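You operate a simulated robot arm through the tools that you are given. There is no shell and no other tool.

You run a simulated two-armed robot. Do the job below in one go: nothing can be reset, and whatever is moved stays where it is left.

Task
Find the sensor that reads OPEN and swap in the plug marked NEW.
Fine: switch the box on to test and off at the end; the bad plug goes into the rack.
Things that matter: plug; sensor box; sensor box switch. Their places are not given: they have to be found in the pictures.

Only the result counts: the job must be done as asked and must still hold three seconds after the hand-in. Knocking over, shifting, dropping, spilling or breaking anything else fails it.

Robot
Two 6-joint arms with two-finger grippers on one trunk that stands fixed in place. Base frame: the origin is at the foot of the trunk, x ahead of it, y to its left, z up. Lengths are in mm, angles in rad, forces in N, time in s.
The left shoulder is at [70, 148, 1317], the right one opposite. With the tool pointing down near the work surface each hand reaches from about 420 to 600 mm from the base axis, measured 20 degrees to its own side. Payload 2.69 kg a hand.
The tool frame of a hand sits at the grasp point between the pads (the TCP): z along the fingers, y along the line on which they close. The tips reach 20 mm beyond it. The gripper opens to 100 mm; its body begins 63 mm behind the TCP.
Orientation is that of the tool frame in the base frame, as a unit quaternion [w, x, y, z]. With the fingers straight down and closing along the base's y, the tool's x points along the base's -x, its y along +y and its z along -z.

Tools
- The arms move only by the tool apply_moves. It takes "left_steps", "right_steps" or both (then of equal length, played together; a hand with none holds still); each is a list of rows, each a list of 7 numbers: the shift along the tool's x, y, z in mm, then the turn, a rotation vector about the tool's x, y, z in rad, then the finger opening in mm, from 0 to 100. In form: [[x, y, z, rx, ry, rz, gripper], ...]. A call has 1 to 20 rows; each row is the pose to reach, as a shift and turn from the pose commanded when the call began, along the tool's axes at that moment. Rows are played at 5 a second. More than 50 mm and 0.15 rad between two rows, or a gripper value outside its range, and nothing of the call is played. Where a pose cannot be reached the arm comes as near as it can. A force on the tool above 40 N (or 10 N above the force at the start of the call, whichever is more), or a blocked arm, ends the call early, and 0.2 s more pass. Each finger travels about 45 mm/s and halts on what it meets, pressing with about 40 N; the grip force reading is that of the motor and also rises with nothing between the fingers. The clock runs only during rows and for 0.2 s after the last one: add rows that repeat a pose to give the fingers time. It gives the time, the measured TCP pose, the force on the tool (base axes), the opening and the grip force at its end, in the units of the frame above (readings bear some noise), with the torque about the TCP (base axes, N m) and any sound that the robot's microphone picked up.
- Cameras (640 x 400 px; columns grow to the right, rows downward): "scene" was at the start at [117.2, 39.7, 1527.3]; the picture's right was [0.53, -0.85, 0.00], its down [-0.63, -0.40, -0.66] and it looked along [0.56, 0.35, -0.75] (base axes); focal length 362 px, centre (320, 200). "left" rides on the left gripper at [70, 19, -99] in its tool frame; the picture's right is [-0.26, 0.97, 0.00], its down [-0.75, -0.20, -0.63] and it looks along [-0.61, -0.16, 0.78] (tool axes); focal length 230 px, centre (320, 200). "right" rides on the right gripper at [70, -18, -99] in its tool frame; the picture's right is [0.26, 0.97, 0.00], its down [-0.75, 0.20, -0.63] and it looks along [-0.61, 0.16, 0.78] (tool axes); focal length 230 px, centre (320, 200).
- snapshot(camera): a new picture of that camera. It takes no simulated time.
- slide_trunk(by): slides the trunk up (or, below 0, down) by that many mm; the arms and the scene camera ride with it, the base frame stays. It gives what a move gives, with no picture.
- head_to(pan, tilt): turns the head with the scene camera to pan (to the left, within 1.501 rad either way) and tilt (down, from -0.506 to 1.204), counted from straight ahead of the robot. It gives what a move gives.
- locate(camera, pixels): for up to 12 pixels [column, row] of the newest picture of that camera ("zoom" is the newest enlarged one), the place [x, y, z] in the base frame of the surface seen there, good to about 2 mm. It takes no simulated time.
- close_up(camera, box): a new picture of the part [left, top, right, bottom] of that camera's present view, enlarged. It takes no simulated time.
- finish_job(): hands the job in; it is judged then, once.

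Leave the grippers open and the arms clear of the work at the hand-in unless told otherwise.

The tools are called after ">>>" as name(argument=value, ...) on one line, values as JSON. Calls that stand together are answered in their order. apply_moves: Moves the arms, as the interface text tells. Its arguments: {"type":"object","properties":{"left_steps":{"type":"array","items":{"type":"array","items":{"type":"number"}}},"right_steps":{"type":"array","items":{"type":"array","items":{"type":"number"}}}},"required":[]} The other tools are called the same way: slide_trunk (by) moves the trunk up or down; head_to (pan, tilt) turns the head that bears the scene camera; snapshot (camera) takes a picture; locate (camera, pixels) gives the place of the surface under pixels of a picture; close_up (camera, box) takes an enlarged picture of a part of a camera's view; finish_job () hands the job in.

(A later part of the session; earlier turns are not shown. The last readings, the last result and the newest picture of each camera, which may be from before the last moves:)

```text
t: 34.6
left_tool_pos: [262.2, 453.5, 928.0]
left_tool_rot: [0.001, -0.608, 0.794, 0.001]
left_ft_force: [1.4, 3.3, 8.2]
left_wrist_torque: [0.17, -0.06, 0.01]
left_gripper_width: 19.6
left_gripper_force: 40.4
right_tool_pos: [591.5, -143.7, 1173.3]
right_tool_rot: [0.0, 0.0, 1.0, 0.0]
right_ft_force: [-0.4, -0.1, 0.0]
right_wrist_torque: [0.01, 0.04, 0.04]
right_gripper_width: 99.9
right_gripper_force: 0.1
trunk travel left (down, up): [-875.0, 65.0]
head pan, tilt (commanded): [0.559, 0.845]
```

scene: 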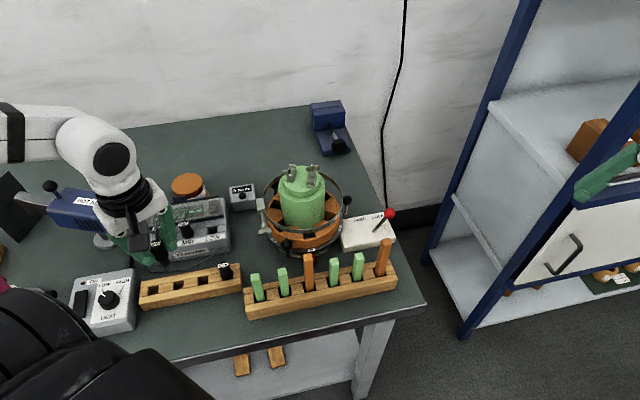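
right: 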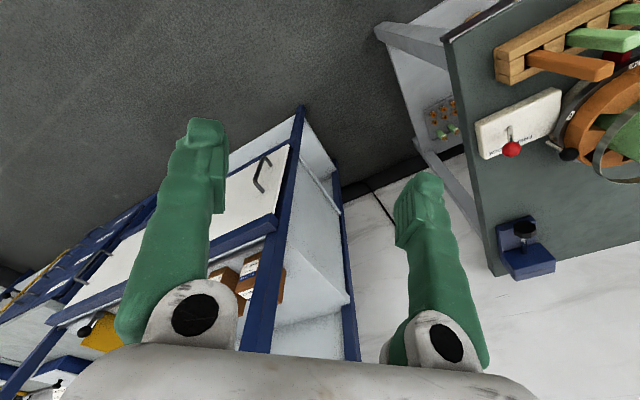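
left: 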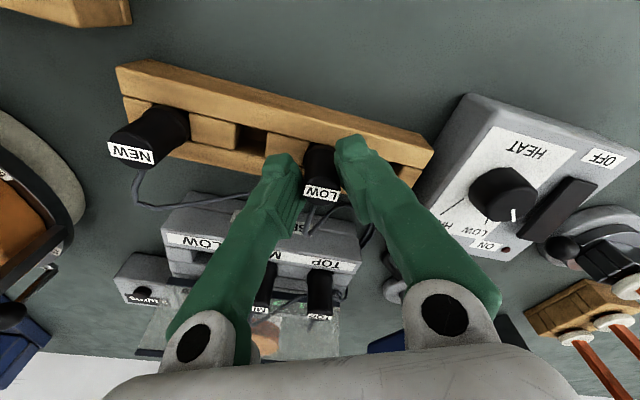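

Contact shows 8 N, so it's seated on the floor. I'll ease up slightly, open the fingers to 34 mm and lift straight up.

>>> apply_moves(left_steps=[[0, 0, -1, 0, 0, 0, 5], [0, 0, -1, 0, 0, 0, 20], [0, 0, -1, 0, 0, 0, 26], [0, 0, -1, 0, 0, 0, 34], [0, 0, -1, 0, 0, 0, 34], [0, 0, -10, 0, 0, 0, 34], [0, 0, -30, 0, 0, 0, 34], [0, 0, -60, 0, 0, 0, 34], [0, 0, -90, 0, 0, 0, 34], [0, 0, -90, 0, 0, 0, 34]])

>>> snapshot(camera="left")

>>> close_up(camera="scene", box=[120, 190, 256, 310])

```text
t: 36.8
left_tool_pos: [262.6, 453.8, 1017.9]
left_tool_rot: [0.0, -0.608, 0.794, 0.0]
left_ft_force: [-0.5, 0.0, -0.4]
left_wrist_torque: [-0.01, 0.03, 0.0]
left_gripper_width: 33.7
left_gripper_force: 0.0
right_tool_pos: [591.5, -143.2, 1173.0]
right_tool_rot: [0.0, -0.001, 1.0, 0.0]
right_ft_force: [-0.1, 1.2, 0.5]
right_wrist_torque: [0.04, -0.01, 0.04]
right_gripper_width: 100.2
right_gripper_force: 0.1
trunk travel left (down, up): [-875.0, 65.0]
head pan, tilt (commanded): [0.559, 0.845]
```

```text
taken
```

left: 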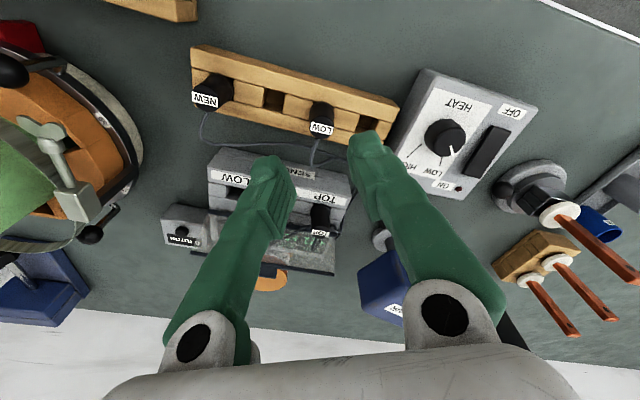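

```text
3.33 times, centred on (188, 250) of scene
```

zoom: 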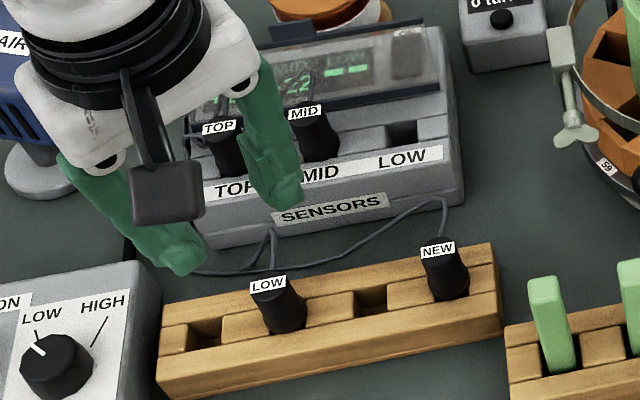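

The LOW plug stands in rack slot 3. Now I'll locate the NEW plug precisely, along with the nearby green and orange blocks, which the hand and camera must clear.

>>> close_up(camera="left", box=[160, 40, 288, 120])

>>> locate(camera="left", pixels=[[206, 98], [206, 90], [198, 97], [214, 100], [206, 104], [216, 88], [322, 127], [316, 125], [328, 129]])

>>> snapshot(camera="scene")

>>> locate(camera="scene", pixels=[[255, 276], [259, 295], [282, 271], [308, 258], [334, 263], [358, 256], [383, 241], [247, 300], [250, 285], [224, 265], [226, 278], [315, 170]])

```text
5.00 times, centred on (224, 80) of left
```

zoom: 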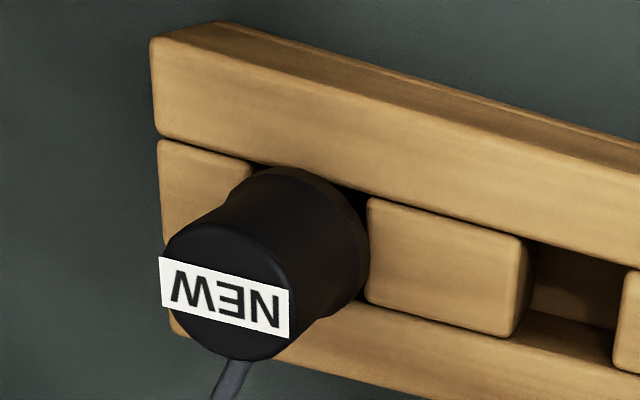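

```text
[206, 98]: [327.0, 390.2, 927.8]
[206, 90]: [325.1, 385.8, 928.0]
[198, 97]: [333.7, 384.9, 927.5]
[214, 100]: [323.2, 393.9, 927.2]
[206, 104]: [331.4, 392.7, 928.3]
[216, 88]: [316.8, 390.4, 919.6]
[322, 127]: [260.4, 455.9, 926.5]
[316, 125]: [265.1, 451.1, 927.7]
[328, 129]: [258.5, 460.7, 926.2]
```

```text
taken
```

scene: 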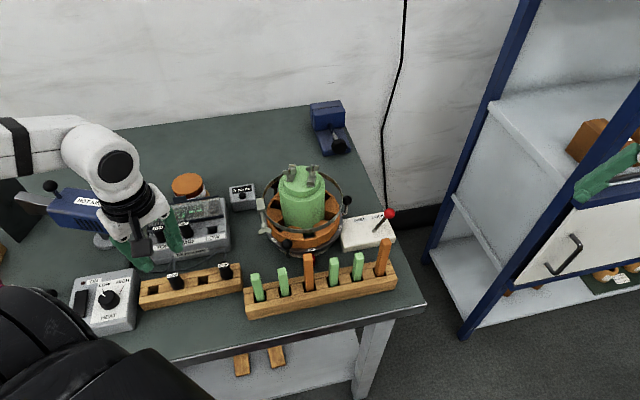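

```text
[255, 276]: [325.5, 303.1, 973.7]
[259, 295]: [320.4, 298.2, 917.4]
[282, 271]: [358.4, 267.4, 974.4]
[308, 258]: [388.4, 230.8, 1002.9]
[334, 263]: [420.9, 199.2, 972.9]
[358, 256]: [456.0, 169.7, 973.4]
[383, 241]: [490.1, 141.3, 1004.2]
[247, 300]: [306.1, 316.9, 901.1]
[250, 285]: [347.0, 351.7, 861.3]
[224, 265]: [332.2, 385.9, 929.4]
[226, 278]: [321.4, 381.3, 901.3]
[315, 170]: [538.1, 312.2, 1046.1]
```

The green block tops reach z≈974 and the camera will stay above 1010, so that's clear. NEW's centre is near (327.3,390.2). I'll move the hand above it at the present height.

>>> apply_moves(left_steps=[[12, -20, 0, 0, 0, 0, 34], [23, -40, 0, 0, 0, 0, 34], [35, -60, 0, 0, 0, 0, 34], [46.5, -79.1, 0, 0, 0, 0, 34], [46.5, -79.1, 20, 0, 0, 0, 34], [46.5, -79.1, 45, 0, 0, 0, 34], [46.5, -79.1, 45, 0, 0, 0, 34]])

>>> snapshot(camera="left")

>>> close_up(camera="left", box=[240, 90, 400, 190])

>>> close_up(camera="scene", box=[160, 200, 288, 310])

```text
t: 38.4
left_tool_pos: [326.8, 388.5, 973.2]
left_tool_rot: [0.0, -0.607, 0.794, 0.0]
left_ft_force: [-1.0, 1.3, 0.0]
left_wrist_torque: [-0.01, 0.0, -0.02]
left_gripper_width: 34.2
left_gripper_force: 0.0
right_tool_pos: [591.5, -142.9, 1172.3]
right_tool_rot: [-0.001, 0.001, 1.0, 0.0]
right_ft_force: [-0.4, -0.7, -0.2]
right_wrist_torque: [0.02, -0.01, -0.02]
right_gripper_width: 100.2
right_gripper_force: 0.1
trunk travel left (down, up): [-875.0, 65.0]
head pan, tilt (commanded): [0.559, 0.845]
```

```text
taken
```

left: 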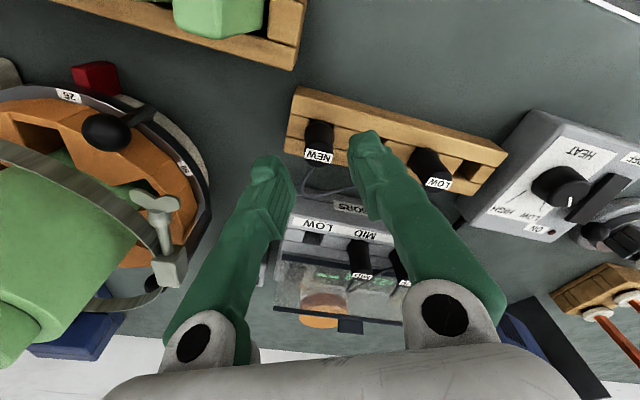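

```text
4.00 times, centred on (320, 140) of left
```

zoom: 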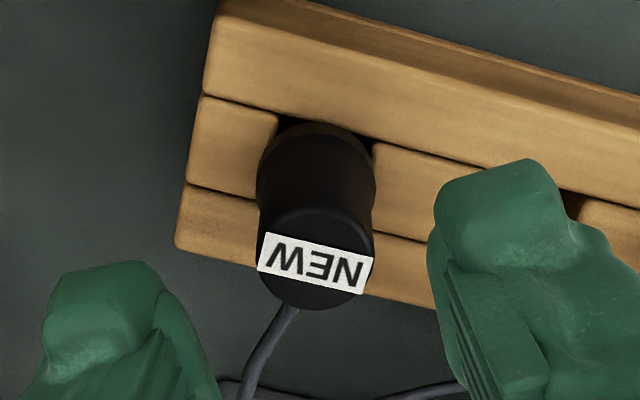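

```text
3.64 times, centred on (224, 255) of scene
```

zoom: 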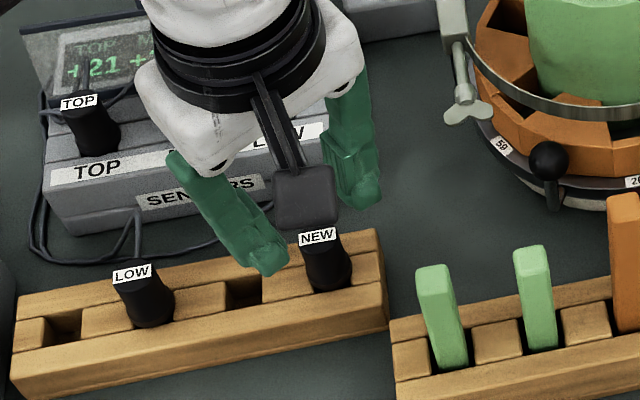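

I'll locate NEW's top in this picture to compare it with the TCP, then descend.

>>> locate(camera="left", pixels=[[319, 154], [319, 144], [319, 165], [306, 154], [332, 156], [319, 150], [319, 158], [312, 154], [326, 154]])

>>> apply_moves(left_steps=[[0, 0, 10, 0, 0, 0, 34], [0, 0, 20, 0, 0, 0, 34], [0, 0, 30, 0, 0, 0, 34], [0, 0, 30, 0, 0, 0, 34]])

>>> snapshot(camera="left")

>>> close_up(camera="left", box=[192, 60, 448, 220])

```text
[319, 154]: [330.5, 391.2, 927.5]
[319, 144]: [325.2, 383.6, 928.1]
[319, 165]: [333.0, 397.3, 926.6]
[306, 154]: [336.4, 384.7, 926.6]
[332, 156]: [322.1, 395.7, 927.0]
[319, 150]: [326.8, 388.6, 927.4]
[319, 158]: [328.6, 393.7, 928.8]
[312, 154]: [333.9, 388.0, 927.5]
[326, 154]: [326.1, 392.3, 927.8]
```

```text
t: 39.4
left_tool_pos: [327.3, 388.8, 942.9]
left_tool_rot: [0.0, -0.608, 0.794, 0.0]
left_ft_force: [-0.4, 0.5, 0.9]
left_wrist_torque: [-0.02, -0.01, 0.0]
left_gripper_width: 34.2
left_gripper_force: 0.0
right_tool_pos: [592.2, -143.5, 1173.1]
right_tool_rot: [0.0, 0.0, 1.0, 0.0]
right_ft_force: [1.0, 0.0, -0.7]
right_wrist_torque: [0.04, -0.02, 0.03]
right_gripper_width: 100.0
right_gripper_force: 0.1
trunk travel left (down, up): [-875.0, 65.0]
head pan, tilt (commanded): [0.559, 0.845]
```

```text
taken
```

left: 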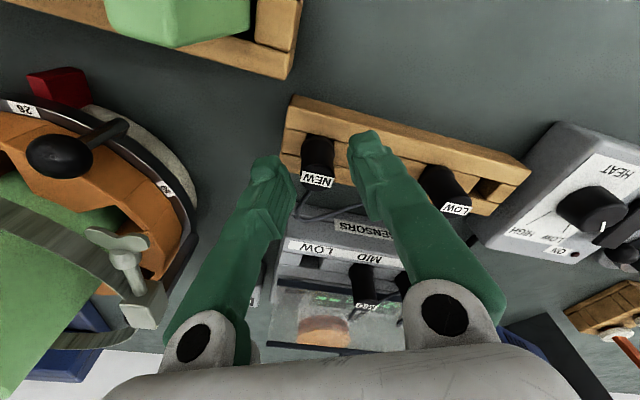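

```text
2.50 times, centred on (320, 140) of left
```

zoom: 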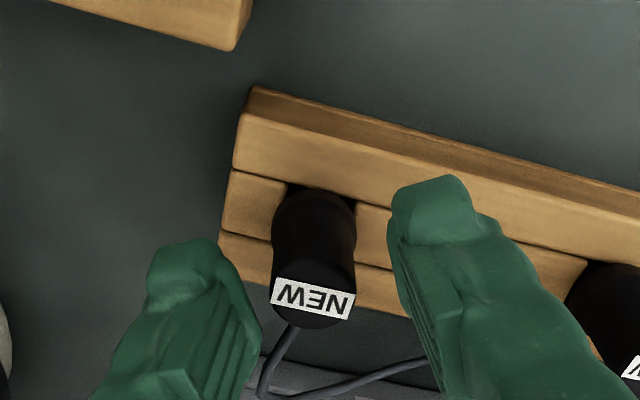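

NEW's centre comes out at about (329,390.5), about 1–2 mm from the TCP axis. I'll shift 1 mm, descend to z≈930 and close on it.

>>> apply_moves(left_steps=[[0, -1, 5, 0, 0, 0, 34], [0, -1, 10, 0, 0, 0, 34], [0, -1, 13, 0, 0, 0, 34], [0, -1, 13, 0, 0, 0, 34]])

>>> snapshot(camera="left")

>>> locate(camera="left", pixels=[[318, 190], [321, 192], [308, 187], [332, 194], [320, 180], [320, 201], [314, 190], [326, 191]])

>>> close_up(camera="left", box=[192, 60, 448, 220])

```text
t: 40.4
left_tool_pos: [326.1, 389.3, 929.0]
left_tool_rot: [0.0, -0.608, 0.794, -0.001]
left_ft_force: [-0.1, 0.7, -0.7]
left_wrist_torque: [0.0, -0.02, 0.03]
left_gripper_width: 34.2
left_gripper_force: 0.0
right_tool_pos: [592.2, -143.0, 1174.1]
right_tool_rot: [0.0, 0.001, 1.0, 0.0]
right_ft_force: [-0.7, 0.5, -0.7]
right_wrist_torque: [-0.01, 0.01, 0.0]
right_gripper_width: 100.1
right_gripper_force: 0.0
trunk travel left (down, up): [-875.0, 65.0]
head pan, tilt (commanded): [0.559, 0.845]
```

```text
taken
```

left: 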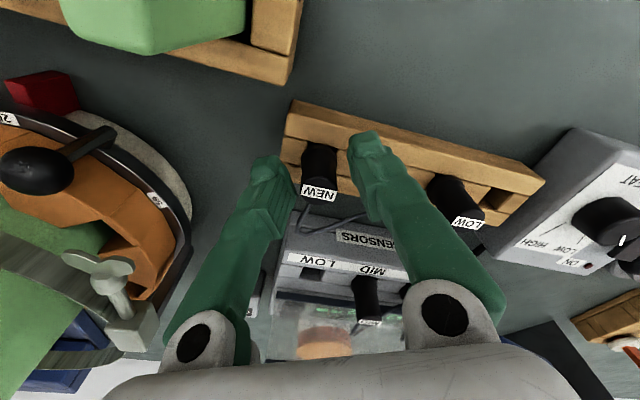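

```text
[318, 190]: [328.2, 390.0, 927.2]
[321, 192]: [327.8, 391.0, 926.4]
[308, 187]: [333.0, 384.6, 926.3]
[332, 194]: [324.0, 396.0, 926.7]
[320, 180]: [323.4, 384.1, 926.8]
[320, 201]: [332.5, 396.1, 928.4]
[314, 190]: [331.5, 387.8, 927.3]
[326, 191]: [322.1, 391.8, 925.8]
```

```text
2.50 times, centred on (320, 140) of left
```

zoom: 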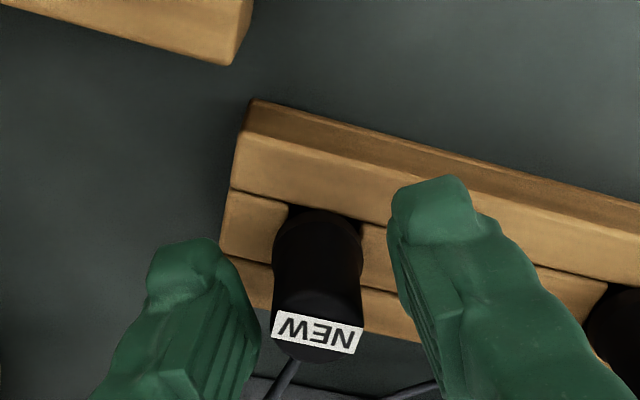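

NEW sits between the pads just as LOW did. I'll close the gripper.

>>> apply_moves(left_steps=[[0, 0, 0, 0, 0, 0, 26], [0, 0, 0, 0, 0, 0, 20], [0, 0, 0, 0, 0, 0, 10], [0, 0, 0, 0, 0, 0, 5], [0, 0, 0, 0, 0, 0, 5]])

>>> snapshot(camera="left")

>>> locate(camera="left", pixels=[[318, 190], [321, 193], [308, 188], [334, 196], [320, 182], [320, 200], [310, 192], [330, 194]])

>>> close_up(camera="left", box=[192, 60, 448, 220])

```text
t: 41.6
left_tool_pos: [326.9, 388.9, 930.2]
left_tool_rot: [-0.001, -0.608, 0.794, 0.001]
left_ft_force: [-0.2, -0.3, 1.2]
left_wrist_torque: [0.0, 0.0, 0.01]
left_gripper_width: 19.7
left_gripper_force: 39.9
right_tool_pos: [591.3, -142.7, 1172.8]
right_tool_rot: [-0.001, 0.0, 1.0, 0.0]
right_ft_force: [0.3, 0.3, -0.6]
right_wrist_torque: [-0.01, 0.04, -0.02]
right_gripper_width: 99.9
right_gripper_force: 0.1
trunk travel left (down, up): [-875.0, 65.0]
head pan, tilt (commanded): [0.559, 0.845]
```

```text
taken
```

left: 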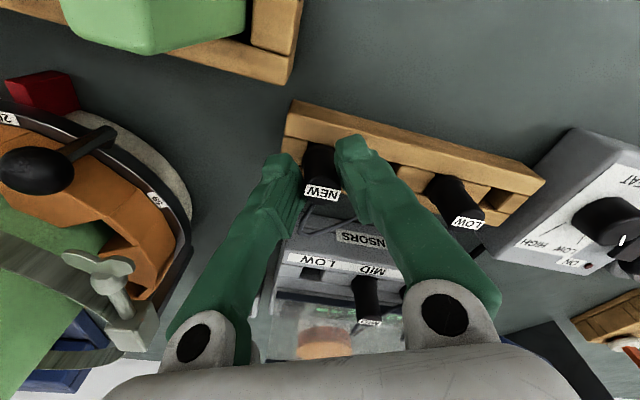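

```text
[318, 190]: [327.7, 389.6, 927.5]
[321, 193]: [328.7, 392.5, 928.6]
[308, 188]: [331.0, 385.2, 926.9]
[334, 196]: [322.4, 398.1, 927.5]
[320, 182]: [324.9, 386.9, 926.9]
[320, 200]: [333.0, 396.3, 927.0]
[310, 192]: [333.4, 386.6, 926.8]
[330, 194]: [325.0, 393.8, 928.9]
```

```text
2.50 times, centred on (320, 140) of left
```

zoom: 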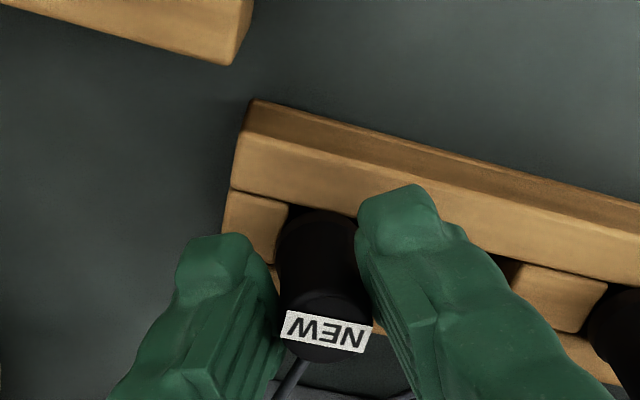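

NEW is held at 19.7 mm in the same relative position as LOW was. I'll lift it straight out of the rack.

>>> apply_moves(left_steps=[[0, 0, -3, 0, 0, 0, 5], [0, 0, -8, 0, 0, 0, 5], [0, 0, -16, 0, 0, 0, 5], [0, 0, -26, 0, 0, 0, 5], [0, 0, -45, 0, 0, 0, 5], [0, 0, -70, 0, 0, 0, 5], [0, 0, -101.3, 0, 0, 0, 5], [0, 0, -101.3, 0, 0, 0, 5]])

>>> close_up(camera="scene", box=[120, 180, 280, 310])

>>> close_up(camera="left", box=[192, 60, 448, 220])

```text
t: 43.4
left_tool_pos: [327.3, 389.2, 1031.7]
left_tool_rot: [0.0, -0.608, 0.794, 0.0]
left_ft_force: [-0.7, -0.2, -0.7]
left_wrist_torque: [0.02, 0.02, 0.0]
left_gripper_width: 19.5
left_gripper_force: 39.8
right_tool_pos: [590.5, -143.7, 1172.1]
right_tool_rot: [-0.001, 0.0, 1.0, 0.0]
right_ft_force: [-0.3, -0.8, -0.1]
right_wrist_torque: [0.03, 0.0, -0.01]
right_gripper_width: 100.2
right_gripper_force: 0.0
trunk travel left (down, up): [-875.0, 65.0]
head pan, tilt (commanded): [0.559, 0.845]
```

```text
3.08 times, centred on (200, 245) of scene
```

zoom: 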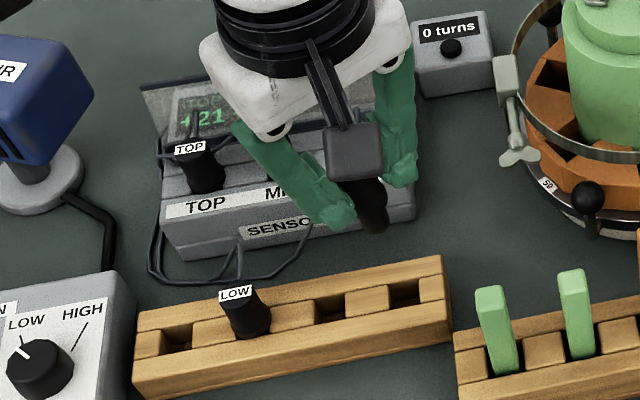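

```text
2.50 times, centred on (320, 140) of left
```

zoom: 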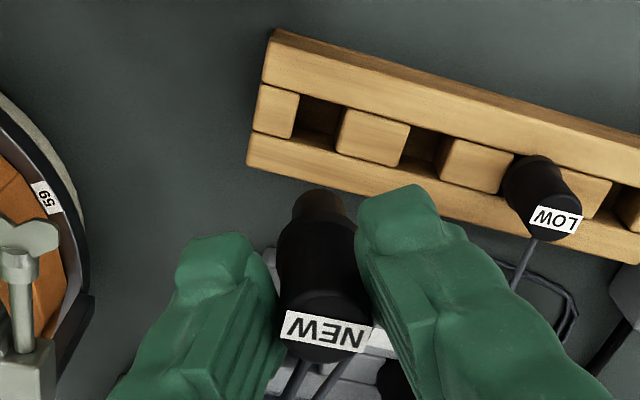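

NEW is lifted clear. I'll move it above the LOW socket at the recorded LOW pose.

>>> apply_moves(left_steps=[[-26, -9, 0, 0, 0, 0, 5], [-51, -17.6, 0, 0, 0, 0, 5], [-77, -26.5, 0, 0, 0, 0, 5], [-102.5, -35.3, 0, 0, 0, 0, 5], [-102.5, -35.3, 0, 0, 0, 0, 5], [-102.5, -35.3, 0, 0, 0, 0, 5]])

>>> snapshot(camera="left")

>>> locate(camera="left", pixels=[[321, 193], [318, 190], [308, 188], [334, 196], [320, 182], [320, 200], [324, 195]])

>>> close_up(camera="left", box=[192, 40, 448, 200])

>>> close_up(camera="scene", box=[140, 160, 260, 260])

```text
t: 44.8
left_tool_pos: [387.1, 479.1, 1031.2]
left_tool_rot: [-0.001, -0.608, 0.794, 0.0]
left_ft_force: [0.9, 0.3, 0.1]
left_wrist_torque: [-0.01, 0.03, -0.01]
left_gripper_width: 19.7
left_gripper_force: 39.8
right_tool_pos: [591.6, -143.9, 1172.2]
right_tool_rot: [0.0, 0.0, 1.0, 0.0]
right_ft_force: [0.4, -0.2, -0.5]
right_wrist_torque: [-0.01, 0.04, 0.0]
right_gripper_width: 100.1
right_gripper_force: 0.0
trunk travel left (down, up): [-875.0, 65.0]
head pan, tilt (commanded): [0.559, 0.845]
```

```text
taken
```

left: 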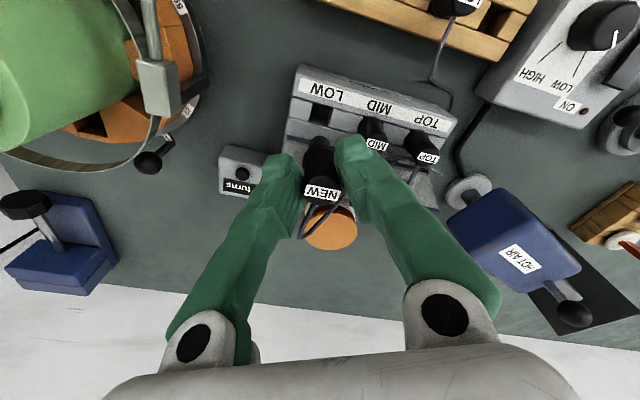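

```text
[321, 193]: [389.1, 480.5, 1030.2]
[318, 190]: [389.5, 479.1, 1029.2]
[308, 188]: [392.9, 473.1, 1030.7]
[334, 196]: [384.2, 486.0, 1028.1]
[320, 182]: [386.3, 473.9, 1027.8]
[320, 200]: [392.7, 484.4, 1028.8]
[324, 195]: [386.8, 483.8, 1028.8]
```

```text
2.50 times, centred on (320, 120) of left
```

zoom: 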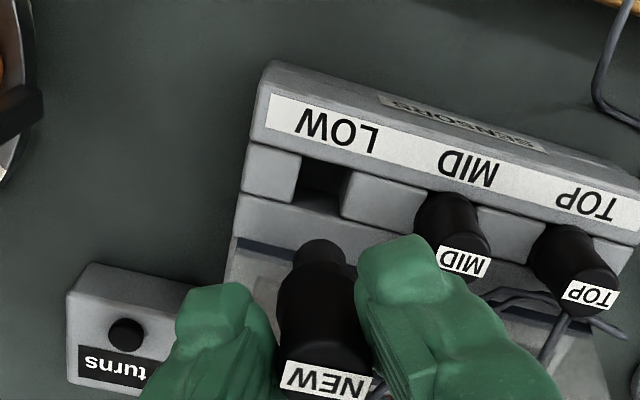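

```text
4.00 times, centred on (200, 210) of scene
```

zoom: 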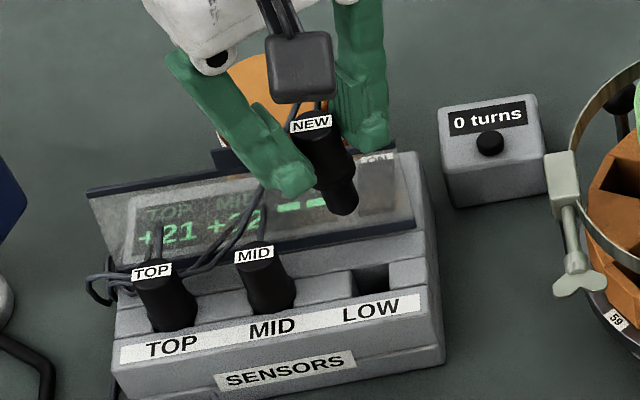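

The view matches the earlier LOW-lift picture almost exactly. I'll descend to just above the socket.

>>> apply_moves(left_steps=[[0, 0, 15, 0, 0, 0, 5], [0, 0, 30, 0, 0, 0, 5], [0, 0, 42, 0, 0, 0, 5], [0, 0, 50, 0, 0, 0, 5], [0, 0, 50, 0, 0, 0, 5]])

>>> close_up(camera="left", box=[240, 80, 400, 180])

>>> close_up(camera="scene", box=[160, 180, 256, 240])

```text
t: 46.0
left_tool_pos: [389.0, 477.3, 980.9]
left_tool_rot: [0.001, -0.608, 0.794, 0.0]
left_ft_force: [0.3, 0.0, -0.6]
left_wrist_torque: [0.01, -0.03, -0.03]
left_gripper_width: 19.5
left_gripper_force: 39.9
right_tool_pos: [591.9, -143.7, 1172.5]
right_tool_rot: [0.0, 0.0, 1.0, 0.001]
right_ft_force: [-0.2, -0.6, 0.6]
right_wrist_torque: [0.01, -0.02, 0.01]
right_gripper_width: 100.1
right_gripper_force: 0.1
trunk travel left (down, up): [-875.0, 65.0]
head pan, tilt (commanded): [0.559, 0.845]
```

```text
4.00 times, centred on (320, 130) of left
```

zoom: 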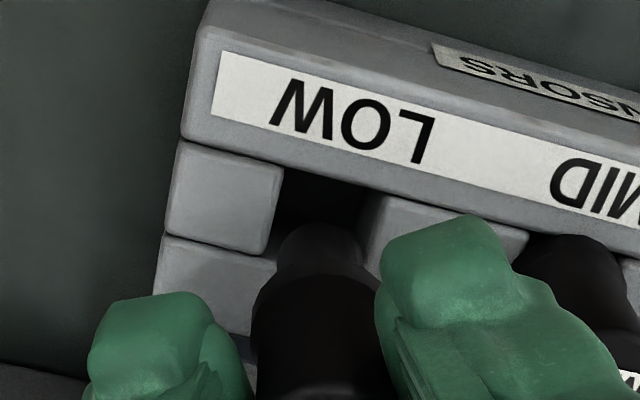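

```text
6.67 times, centred on (208, 210) of scene
```

zoom: 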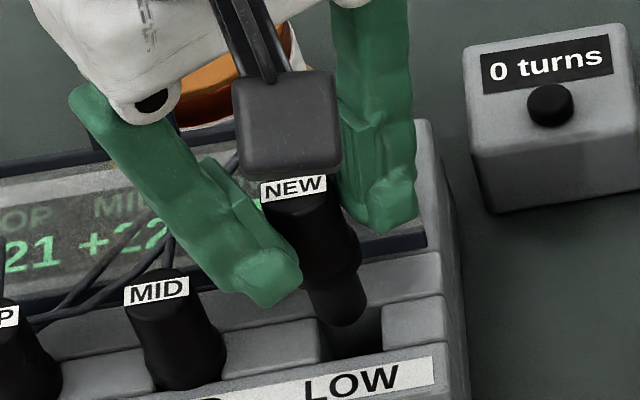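

The peg is just above the socket opening and looks aligned. I'll insert it in small steps while watching the force.

>>> apply_moves(left_steps=[[0, 0, 4, 0, 0, 0, 5], [0, 0, 8, 0, 0, 0, 5], [0, 0, 12, 0, 0, 0, 5], [0, 0, 16, 0, 0, 0, 5], [0, 0, 20, 0, 0, 0, 5]])

>>> close_up(camera="scene", box=[160, 180, 256, 240])

```text
t: 47.2
left_tool_pos: [387.2, 478.8, 960.7]
left_tool_rot: [0.0, -0.608, 0.794, 0.001]
left_ft_force: [0.2, 0.1, -0.3]
left_wrist_torque: [-0.03, 0.03, 0.03]
left_gripper_width: 19.5
left_gripper_force: 39.9
right_tool_pos: [591.1, -142.9, 1174.7]
right_tool_rot: [-0.001, 0.0, 1.0, 0.0]
right_ft_force: [0.1, -0.5, 0.1]
right_wrist_torque: [-0.03, -0.02, 0.0]
right_gripper_width: 100.2
right_gripper_force: 0.0
trunk travel left (down, up): [-875.0, 65.0]
head pan, tilt (commanded): [0.559, 0.845]
```

```text
6.67 times, centred on (208, 210) of scene
```

zoom: 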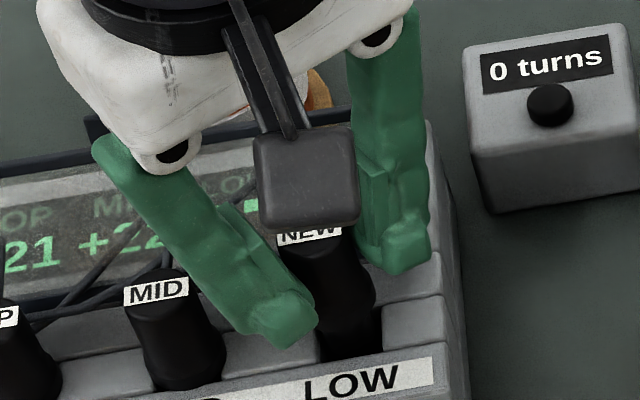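

The peg went 13 mm into the socket with no resistance. I'll continue to full depth at TCP≈945.5 and then check for contact.

>>> apply_moves(left_steps=[[0, 0, 4, 0, 0, 0, 5], [0, 0, 8, 0, 0, 0, 5], [0, 0, 12, 0, 0, 0, 5], [0, 0, 14, 0, 0, 0, 5], [0, 0, 15, 0, 0, 0, 5], [0, 0, 15, 0, 0, 0, 5]])

>>> close_up(camera="scene", box=[140, 180, 260, 255])

>>> snapshot(camera="left")

>>> locate(camera="left", pixels=[[321, 193], [318, 190], [312, 190], [330, 195], [320, 185], [320, 200]])

```text
t: 48.6
left_tool_pos: [388.1, 477.5, 946.3]
left_tool_rot: [0.001, -0.608, 0.794, 0.0]
left_ft_force: [-0.3, 0.7, 1.3]
left_wrist_torque: [0.02, 0.01, -0.03]
left_gripper_width: 19.7
left_gripper_force: 40.4
right_tool_pos: [590.9, -142.9, 1174.2]
right_tool_rot: [0.0, 0.0, 1.0, 0.0]
right_ft_force: [0.0, 0.1, 0.5]
right_wrist_torque: [0.01, -0.02, 0.02]
right_gripper_width: 100.0
right_gripper_force: 0.0
trunk travel left (down, up): [-875.0, 65.0]
head pan, tilt (commanded): [0.559, 0.845]
```

```text
5.33 times, centred on (200, 218) of scene
```

zoom: 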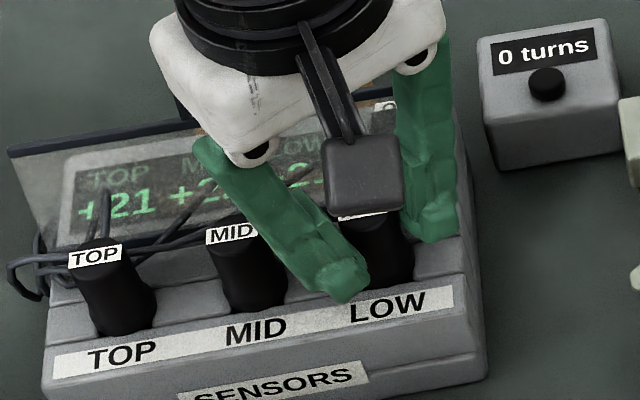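

```text
taken
```

left: 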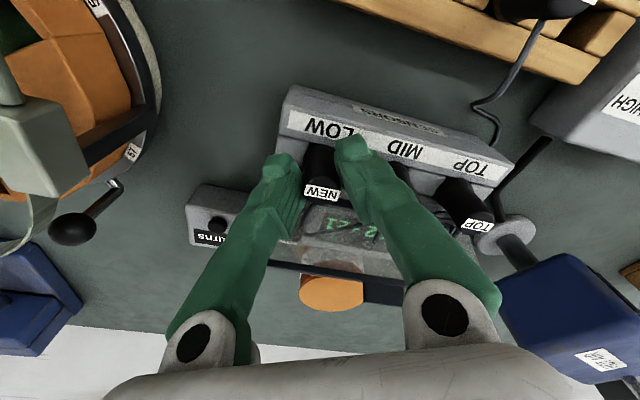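

```text
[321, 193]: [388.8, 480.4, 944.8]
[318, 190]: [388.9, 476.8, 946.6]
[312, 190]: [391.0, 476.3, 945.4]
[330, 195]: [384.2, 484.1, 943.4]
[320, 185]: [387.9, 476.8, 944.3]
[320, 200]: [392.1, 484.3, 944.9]
```

The LOW column now shows a number (+2x), so the NEW plug makes contact. I'll press about 1 mm further to seat it fully.

>>> apply_moves(left_steps=[[0, 0, 0.7, 0, 0, 0, 5], [0, 0, 1.3, 0, 0, 0, 5], [0, 0, 1.3, 0, 0, 0, 5]])

```text
t: 49.4
left_tool_pos: [386.8, 477.4, 944.6]
left_tool_rot: [0.002, -0.608, 0.794, -0.001]
left_ft_force: [2.4, 2.8, 11.4]
left_wrist_torque: [0.15, 0.04, -0.05]
left_gripper_width: 19.5
left_gripper_force: 39.7
right_tool_pos: [589.9, -143.4, 1173.9]
right_tool_rot: [0.0, 0.0, 1.0, 0.0]
right_ft_force: [0.3, 1.2, 0.9]
right_wrist_torque: [0.02, -0.02, -0.02]
right_gripper_width: 99.8
right_gripper_force: 0.1
trunk travel left (down, up): [-875.0, 65.0]
head pan, tilt (commanded): [0.559, 0.845]
```

It's seated, with 11 N on the floor contact. I'll ease off, open to 30 mm (safe at this pose before) and lift straight up.

>>> apply_moves(left_steps=[[0, 0, -1.3, 0, 0, 0, 5], [0, 0, -1.3, 0, 0, 0, 18], [0, 0, -1.3, 0, 0, 0, 24], [0, 0, -1.3, 0, 0, 0, 29], [0, 0, -1.3, 0, 0, 0, 29]])

>>> close_up(camera="left", box=[192, 60, 448, 220])

```text
t: 50.6
left_tool_pos: [386.8, 477.5, 946.3]
left_tool_rot: [0.0, -0.608, 0.794, 0.001]
left_ft_force: [-1.0, -0.4, 0.4]
left_wrist_torque: [0.0, 0.01, 0.02]
left_gripper_width: 28.7
left_gripper_force: 0.1
right_tool_pos: [591.2, -143.4, 1172.9]
right_tool_rot: [0.0, 0.0, 1.0, 0.0]
right_ft_force: [0.1, -0.5, -0.3]
right_wrist_torque: [-0.02, 0.0, -0.02]
right_gripper_width: 99.6
right_gripper_force: 0.1
trunk travel left (down, up): [-875.0, 65.0]
head pan, tilt (commanded): [0.559, 0.845]
```

```text
2.50 times, centred on (320, 140) of left
```

zoom: 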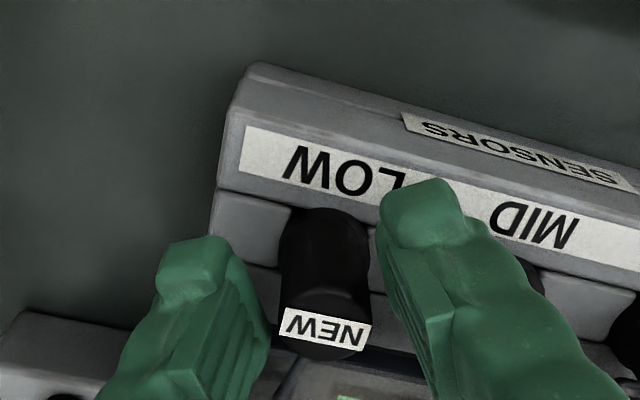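

The fingers are free of the plug on both sides. I'll lift straight up.

>>> apply_moves(left_steps=[[0, 0, -6, 0, 0, 0, 29], [0, 0, -15, 0, 0, 0, 29], [0, 0, -30, 0, 0, 0, 29], [0, 0, -55, 0, 0, 0, 29], [0, 0, -85, 0, 0, 0, 29], [0, 0, -105, 0, 0, 0, 29], [0, 0, -105, 0, 0, 0, 29]])

>>> close_up(camera="scene", box=[140, 180, 260, 255])

>>> snapshot(camera="left")

```text
t: 52.2
left_tool_pos: [387.7, 478.5, 1051.0]
left_tool_rot: [0.0, -0.608, 0.794, 0.0]
left_ft_force: [-1.1, 0.0, 0.0]
left_wrist_torque: [-0.03, 0.01, 0.03]
left_gripper_width: 29.0
left_gripper_force: 0.0
right_tool_pos: [592.3, -142.6, 1172.4]
right_tool_rot: [0.0, 0.0, 1.0, 0.0]
right_ft_force: [-0.3, 0.8, 0.1]
right_wrist_torque: [0.0, -0.01, -0.02]
right_gripper_width: 100.1
right_gripper_force: 0.1
trunk travel left (down, up): [-875.0, 65.0]
head pan, tilt (commanded): [0.559, 0.845]
```

```text
5.33 times, centred on (200, 218) of scene
```

zoom: 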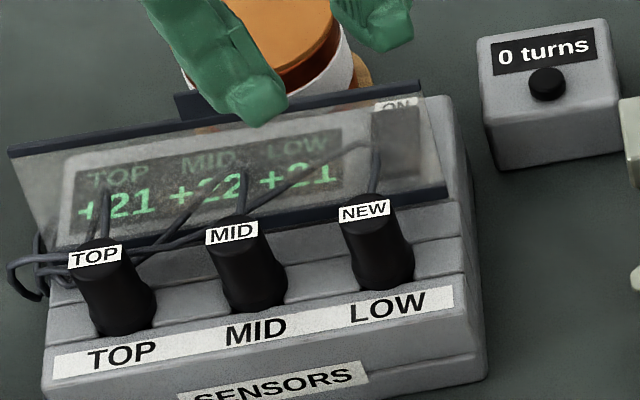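

```text
taken
```

left: 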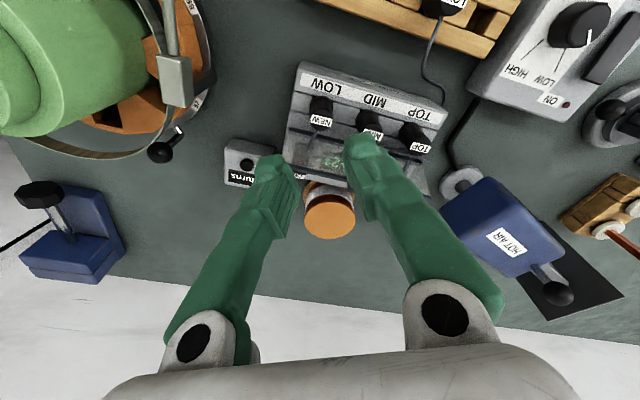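

All three columns now read numbers: TOP +21, MID +22, LOW +21. Next I must switch off by pressing the rocker's front end, which lies close behind the flap. I'll turn the hand so its camera looks down behind the flap to see the rocker properly.

>>> apply_moves(left_steps=[[0, 0, 0, 0, 0, 0.15, 29], [0, 0, 0, 0, 0, 0.3, 29], [0, 0, 0, 0, 0, 0.45, 29], [0, 0, 0, 0, 0, 0.6, 29], [0, 0, 0, 0, 0, 0.75, 29], [0, 0, 0, 0, 0, 0.9, 29], [0, 0, 0, 0, 0, 1.05, 29], [0, 0, 0, 0, 0, 1.2, 29], [0, 0, 0, 0, 0, 1.35, 29], [0, 0, 0, 0, 0, 1.5, 29], [0, 0, 0, 0, 0, 1.65, 29], [0, 0, 0, 0, 0, 1.8, 29], [0, 0, 0, 0, 0, 1.95, 29], [0, 0, 0, 0, 0, 2.09, 29], [0, 0, 0, 0, 0, 2.09, 29]])

>>> snapshot(camera="left")

```text
t: 55.4
left_tool_pos: [262.1, 290.1, 1130.1]
left_tool_rot: [0.002, 0.381, 0.925, 0.0]
left_ft_force: [-0.1, 0.8, -0.1]
left_wrist_torque: [-0.01, 0.0, 0.04]
left_gripper_width: 29.2
left_gripper_force: 0.1
left hand out of reach, approached as far as the arm can: row 7, 8, 9, 10, 11, 12, 13, 14, 15
right_tool_pos: [591.0, -143.1, 1173.2]
right_tool_rot: [0.0, 0.0, 1.0, 0.001]
right_ft_force: [0.0, 0.2, -0.5]
right_wrist_torque: [0.0, 0.0, -0.02]
right_gripper_width: 100.2
right_gripper_force: 0.1
trunk travel left (down, up): [-875.0, 65.0]
head pan, tilt (commanded): [0.559, 0.845]
```

```text
taken
```

left: 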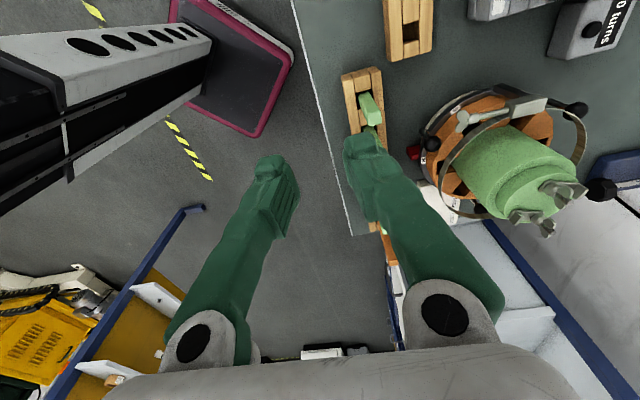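

The requested turn was beyond the wrist's range, and the arm backed off high to (262,290,1130) without touching anything. I'll turn back gradually toward the nominal orientation while moving outward at this height.

>>> apply_moves(left_steps=[[0, 7, 0, 0, 0, -0.13, 29], [0, 14, 0, 0, 0, -0.26, 29], [0, 21, 0, 0, 0, -0.39, 29], [0, 28, 0, 0, 0, -0.52, 29], [0, 35, 0, 0, 0, -0.65, 29], [0, 42, 0, 0, 0, -0.78, 29], [0, 42, 0, 0, 0, -0.78, 29]])

>>> snapshot(camera="scene")

```text
t: 57.0
left_tool_pos: [290.5, 316.9, 1129.4]
left_tool_rot: [0.0, 0.0, 1.0, 0.0]
left_ft_force: [-0.2, 0.7, -0.3]
left_wrist_torque: [-0.02, 0.02, -0.06]
left_gripper_width: 29.1
left_gripper_force: 0.1
right_tool_pos: [592.1, -142.3, 1173.1]
right_tool_rot: [0.0, 0.0, 1.0, 0.0]
right_ft_force: [-0.3, 0.9, -0.2]
right_wrist_torque: [0.02, 0.0, -0.01]
right_gripper_width: 99.9
right_gripper_force: 0.0
trunk travel left (down, up): [-875.0, 65.0]
head pan, tilt (commanded): [0.559, 0.845]
```

```text
taken
```

scene: 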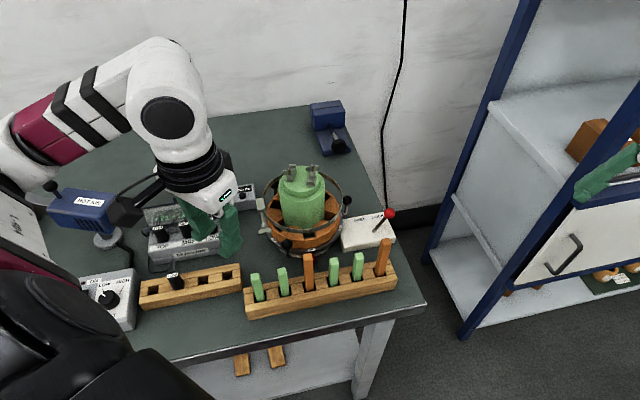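

Back at nominal orientation with nothing disturbed. I'll return to the proven viewing pose near (433,502,1043) with the 45° yaw, in gradual steps.

>>> apply_moves(left_steps=[[-12, 19, 3, 0, 0, -0.13, 29], [-24, 38, 6, 0, 0, -0.26, 29], [-36, 57, 9, 0, 0, -0.39, 29], [-48, 76, 12, 0, 0, -0.52, 29], [-60, 95, 16, 0, 0, -0.66, 29], [-70, 113, 19, 0, 0, -0.785, 29], [-85, 130, 35, 0, 0, -0.785, 29], [-105, 150, 55, 0, 0, -0.785, 29], [-125, 168, 72, 0, 0, -0.785, 29], [-143, 185, 86, 0, 0, -0.785, 29], [-143, 185, 86, 0, 0, -0.785, 29]])

>>> snapshot(camera="left")

>>> close_up(camera="left", box=[280, 20, 440, 120])

```text
t: 59.4
left_tool_pos: [434.5, 501.2, 1043.4]
left_tool_rot: [0.0, -0.381, 0.924, 0.001]
left_ft_force: [1.3, -0.4, 0.2]
left_wrist_torque: [0.02, 0.03, 0.0]
left_gripper_width: 29.0
left_gripper_force: 0.0
right_tool_pos: [591.7, -144.2, 1173.7]
right_tool_rot: [0.0, 0.0, 1.0, 0.0]
right_ft_force: [-0.8, -0.4, -0.3]
right_wrist_torque: [0.0, 0.0, 0.0]
right_gripper_width: 99.9
right_gripper_force: 0.0
trunk travel left (down, up): [-875.0, 65.0]
head pan, tilt (commanded): [0.559, 0.845]
```

```text
taken
```

left: 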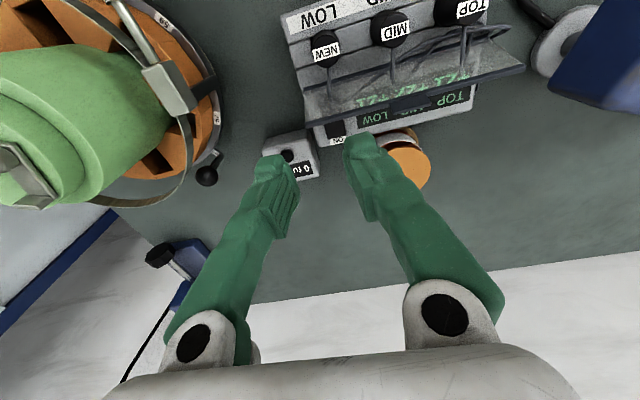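

```text
4.00 times, centred on (360, 70) of left
```

zoom: 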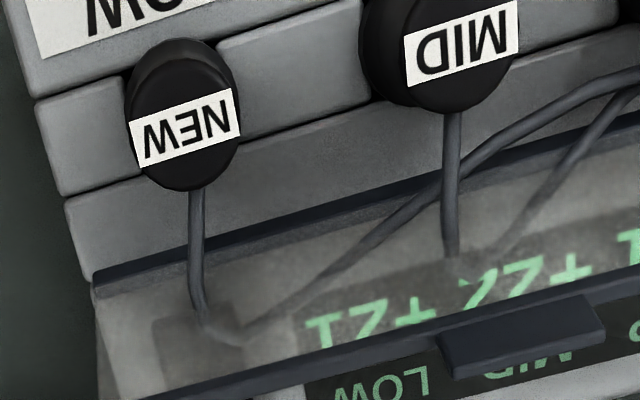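

I'll enlarge the rocker area and locate points along it, since locate reads through the clear flap.

>>> close_up(camera="left", box=[290, 80, 386, 140])

>>> locate(camera="zoom", pixels=[[190, 130], [250, 110], [210, 120], [215, 150], [220, 180], [260, 170], [300, 300], [290, 320], [320, 330], [270, 330], [310, 285], [330, 360]])

```text
6.67 times, centred on (338, 110) of left
```

zoom: 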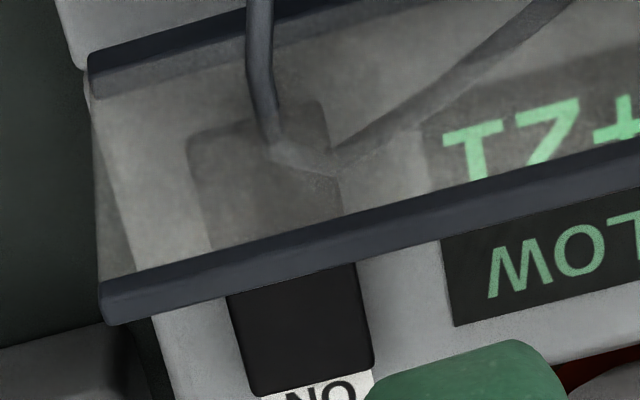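

```text
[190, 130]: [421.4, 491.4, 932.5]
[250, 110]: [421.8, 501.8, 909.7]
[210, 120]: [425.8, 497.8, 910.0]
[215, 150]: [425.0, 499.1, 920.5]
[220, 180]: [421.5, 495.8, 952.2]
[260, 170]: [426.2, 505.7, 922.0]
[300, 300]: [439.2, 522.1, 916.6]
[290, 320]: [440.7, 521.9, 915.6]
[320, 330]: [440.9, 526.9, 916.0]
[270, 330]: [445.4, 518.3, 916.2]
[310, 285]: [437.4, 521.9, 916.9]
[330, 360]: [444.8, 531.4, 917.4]
```

The rocker spans about v=652 to 691 (centre ~672) with its front end raised at z≈921, and the flap's top bar ends near v=657. To press the front half I want the narrow finger side across the gap, so I'll turn the hand another ~90° in small increments, checking reach each time.

>>> apply_moves(left_steps=[[0, 0, 0, 0, 0, -0.14, 40], [0, 0, 0, 0, 0, -0.28, 50], [0, 0, 0, 0, 0, -0.42, 50], [0, 0, 0, 0, 0, -0.53, 50]])

```text
t: 60.4
left_tool_pos: [433.8, 501.6, 1044.1]
left_tool_rot: [0.0, -0.611, 0.792, 0.0]
left_ft_force: [-0.4, -1.1, 0.4]
left_wrist_torque: [0.01, -0.02, 0.02]
left_gripper_width: 50.2
left_gripper_force: 0.0
right_tool_pos: [592.1, -143.7, 1172.5]
right_tool_rot: [0.001, 0.001, 1.0, -0.001]
right_ft_force: [1.0, 0.3, 1.0]
right_wrist_torque: [0.0, 0.04, -0.01]
right_gripper_width: 100.1
right_gripper_force: 0.1
trunk travel left (down, up): [-875.0, 65.0]
head pan, tilt (commanded): [0.559, 0.845]
```

The hand is at 165° yaw with no trouble. I'll go on by 0.3 rad.

>>> apply_moves(left_steps=[[0, 0, 0, 0, 0, -0.14, 50], [0, 0, 0, 0, 0, -0.28, 50]])

```text
t: 61.0
left_tool_pos: [434.4, 502.3, 1044.6]
left_tool_rot: [0.0, 0.716, -0.698, 0.0]
left_ft_force: [-0.6, 0.3, 0.0]
left_wrist_torque: [-0.01, 0.0, 0.02]
left_gripper_width: 50.1
left_gripper_force: 0.1
right_tool_pos: [591.8, -143.2, 1173.4]
right_tool_rot: [0.001, 0.0, 1.0, 0.0]
right_ft_force: [0.4, -0.5, 0.8]
right_wrist_torque: [0.05, 0.0, -0.03]
right_gripper_width: 100.0
right_gripper_force: 0.1
trunk travel left (down, up): [-875.0, 65.0]
head pan, tilt (commanded): [0.559, 0.845]
```

Still reachable. I'll go another 0.3 rad.

>>> apply_moves(left_steps=[[0, 0, 0, 0, 0, -0.14, 50], [0, 0, 0, 0, 0, -0.28, 50]])

>>> apply_moves(left_steps=[[0, 0, 0, 0, 0, -0.12, 50], [0, 0, 0, 0, 0, -0.24, 50]])

>>> apply_moves(left_steps=[[0, 0, 0, 0, 0, -0.12, 50], [0, 0, 0, 0, 0, -0.24, 50]])

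>>> snapshot(camera="left")

```text
t: 61.6
left_tool_pos: [433.9, 501.9, 1044.2]
left_tool_rot: [0.0, 0.806, -0.592, 0.0]
left_ft_force: [1.1, -0.5, 0.3]
left_wrist_torque: [0.0, -0.01, 0.01]
left_gripper_width: 49.9
left_gripper_force: 0.0
right_tool_pos: [591.7, -143.2, 1172.1]
right_tool_rot: [0.0, 0.0, 1.0, 0.001]
right_ft_force: [1.1, -0.1, 0.3]
right_wrist_torque: [0.0, 0.01, -0.05]
right_gripper_width: 99.8
right_gripper_force: 0.1
trunk travel left (down, up): [-875.0, 65.0]
head pan, tilt (commanded): [0.559, 0.845]
```

```text
t: 62.2
left_tool_pos: [433.4, 500.6, 1043.5]
left_tool_rot: [0.001, 0.871, -0.49, 0.001]
left_ft_force: [0.4, -0.1, 0.3]
left_wrist_torque: [-0.01, 0.03, -0.02]
left_gripper_width: 50.0
left_gripper_force: 0.0
right_tool_pos: [591.8, -143.0, 1173.6]
right_tool_rot: [0.0, 0.0, 1.0, 0.0]
right_ft_force: [1.0, 0.3, 0.2]
right_wrist_torque: [-0.01, -0.01, 0.0]
right_gripper_width: 100.0
right_gripper_force: 0.1
trunk travel left (down, up): [-875.0, 65.0]
head pan, tilt (commanded): [0.559, 0.845]
```

```text
t: 62.8
left_tool_pos: [433.0, 501.1, 1043.8]
left_tool_rot: [0.0, 0.924, -0.383, -0.001]
left_ft_force: [0.3, 0.4, 0.9]
left_wrist_torque: [0.01, 0.03, 0.0]
left_gripper_width: 50.1
left_gripper_force: 0.1
right_tool_pos: [591.6, -144.0, 1173.2]
right_tool_rot: [0.0, 0.0, 1.0, 0.0]
right_ft_force: [0.1, -1.0, 0.0]
right_wrist_torque: [0.02, 0.02, -0.02]
right_gripper_width: 99.8
right_gripper_force: 0.0
trunk travel left (down, up): [-875.0, 65.0]
head pan, tilt (commanded): [0.559, 0.845]
```

```text
taken
```

left: 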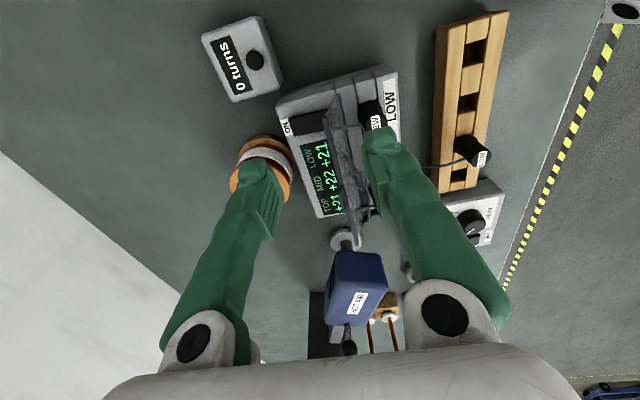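

Now the camera looks along the row behind the flap. The display reads +21, +22, +21 clearly, and I can see the flap edge-on. I'll enlarge the rocker and flap area.

>>> close_up(camera="left", box=[256, 60, 416, 160])

>>> locate(camera="zoom", pixels=[[155, 250], [190, 245], [230, 240], [275, 230], [260, 215], [205, 225], [205, 270], [110, 270], [325, 180], [320, 240], [345, 320], [300, 250]])

```text
4.00 times, centred on (336, 110) of left
```

zoom: 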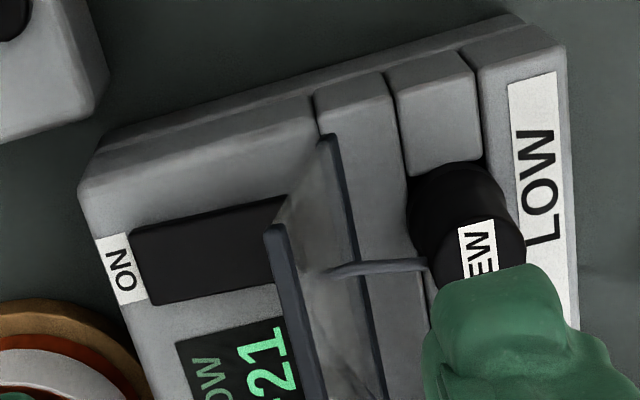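

```text
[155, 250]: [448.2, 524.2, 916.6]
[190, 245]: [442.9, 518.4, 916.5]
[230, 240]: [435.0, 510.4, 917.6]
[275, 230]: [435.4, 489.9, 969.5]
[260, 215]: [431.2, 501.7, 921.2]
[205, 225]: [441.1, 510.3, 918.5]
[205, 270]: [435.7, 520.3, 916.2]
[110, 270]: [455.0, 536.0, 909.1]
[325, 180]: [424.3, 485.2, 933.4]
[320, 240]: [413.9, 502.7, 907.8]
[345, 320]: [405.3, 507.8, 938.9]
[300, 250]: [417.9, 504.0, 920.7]
```

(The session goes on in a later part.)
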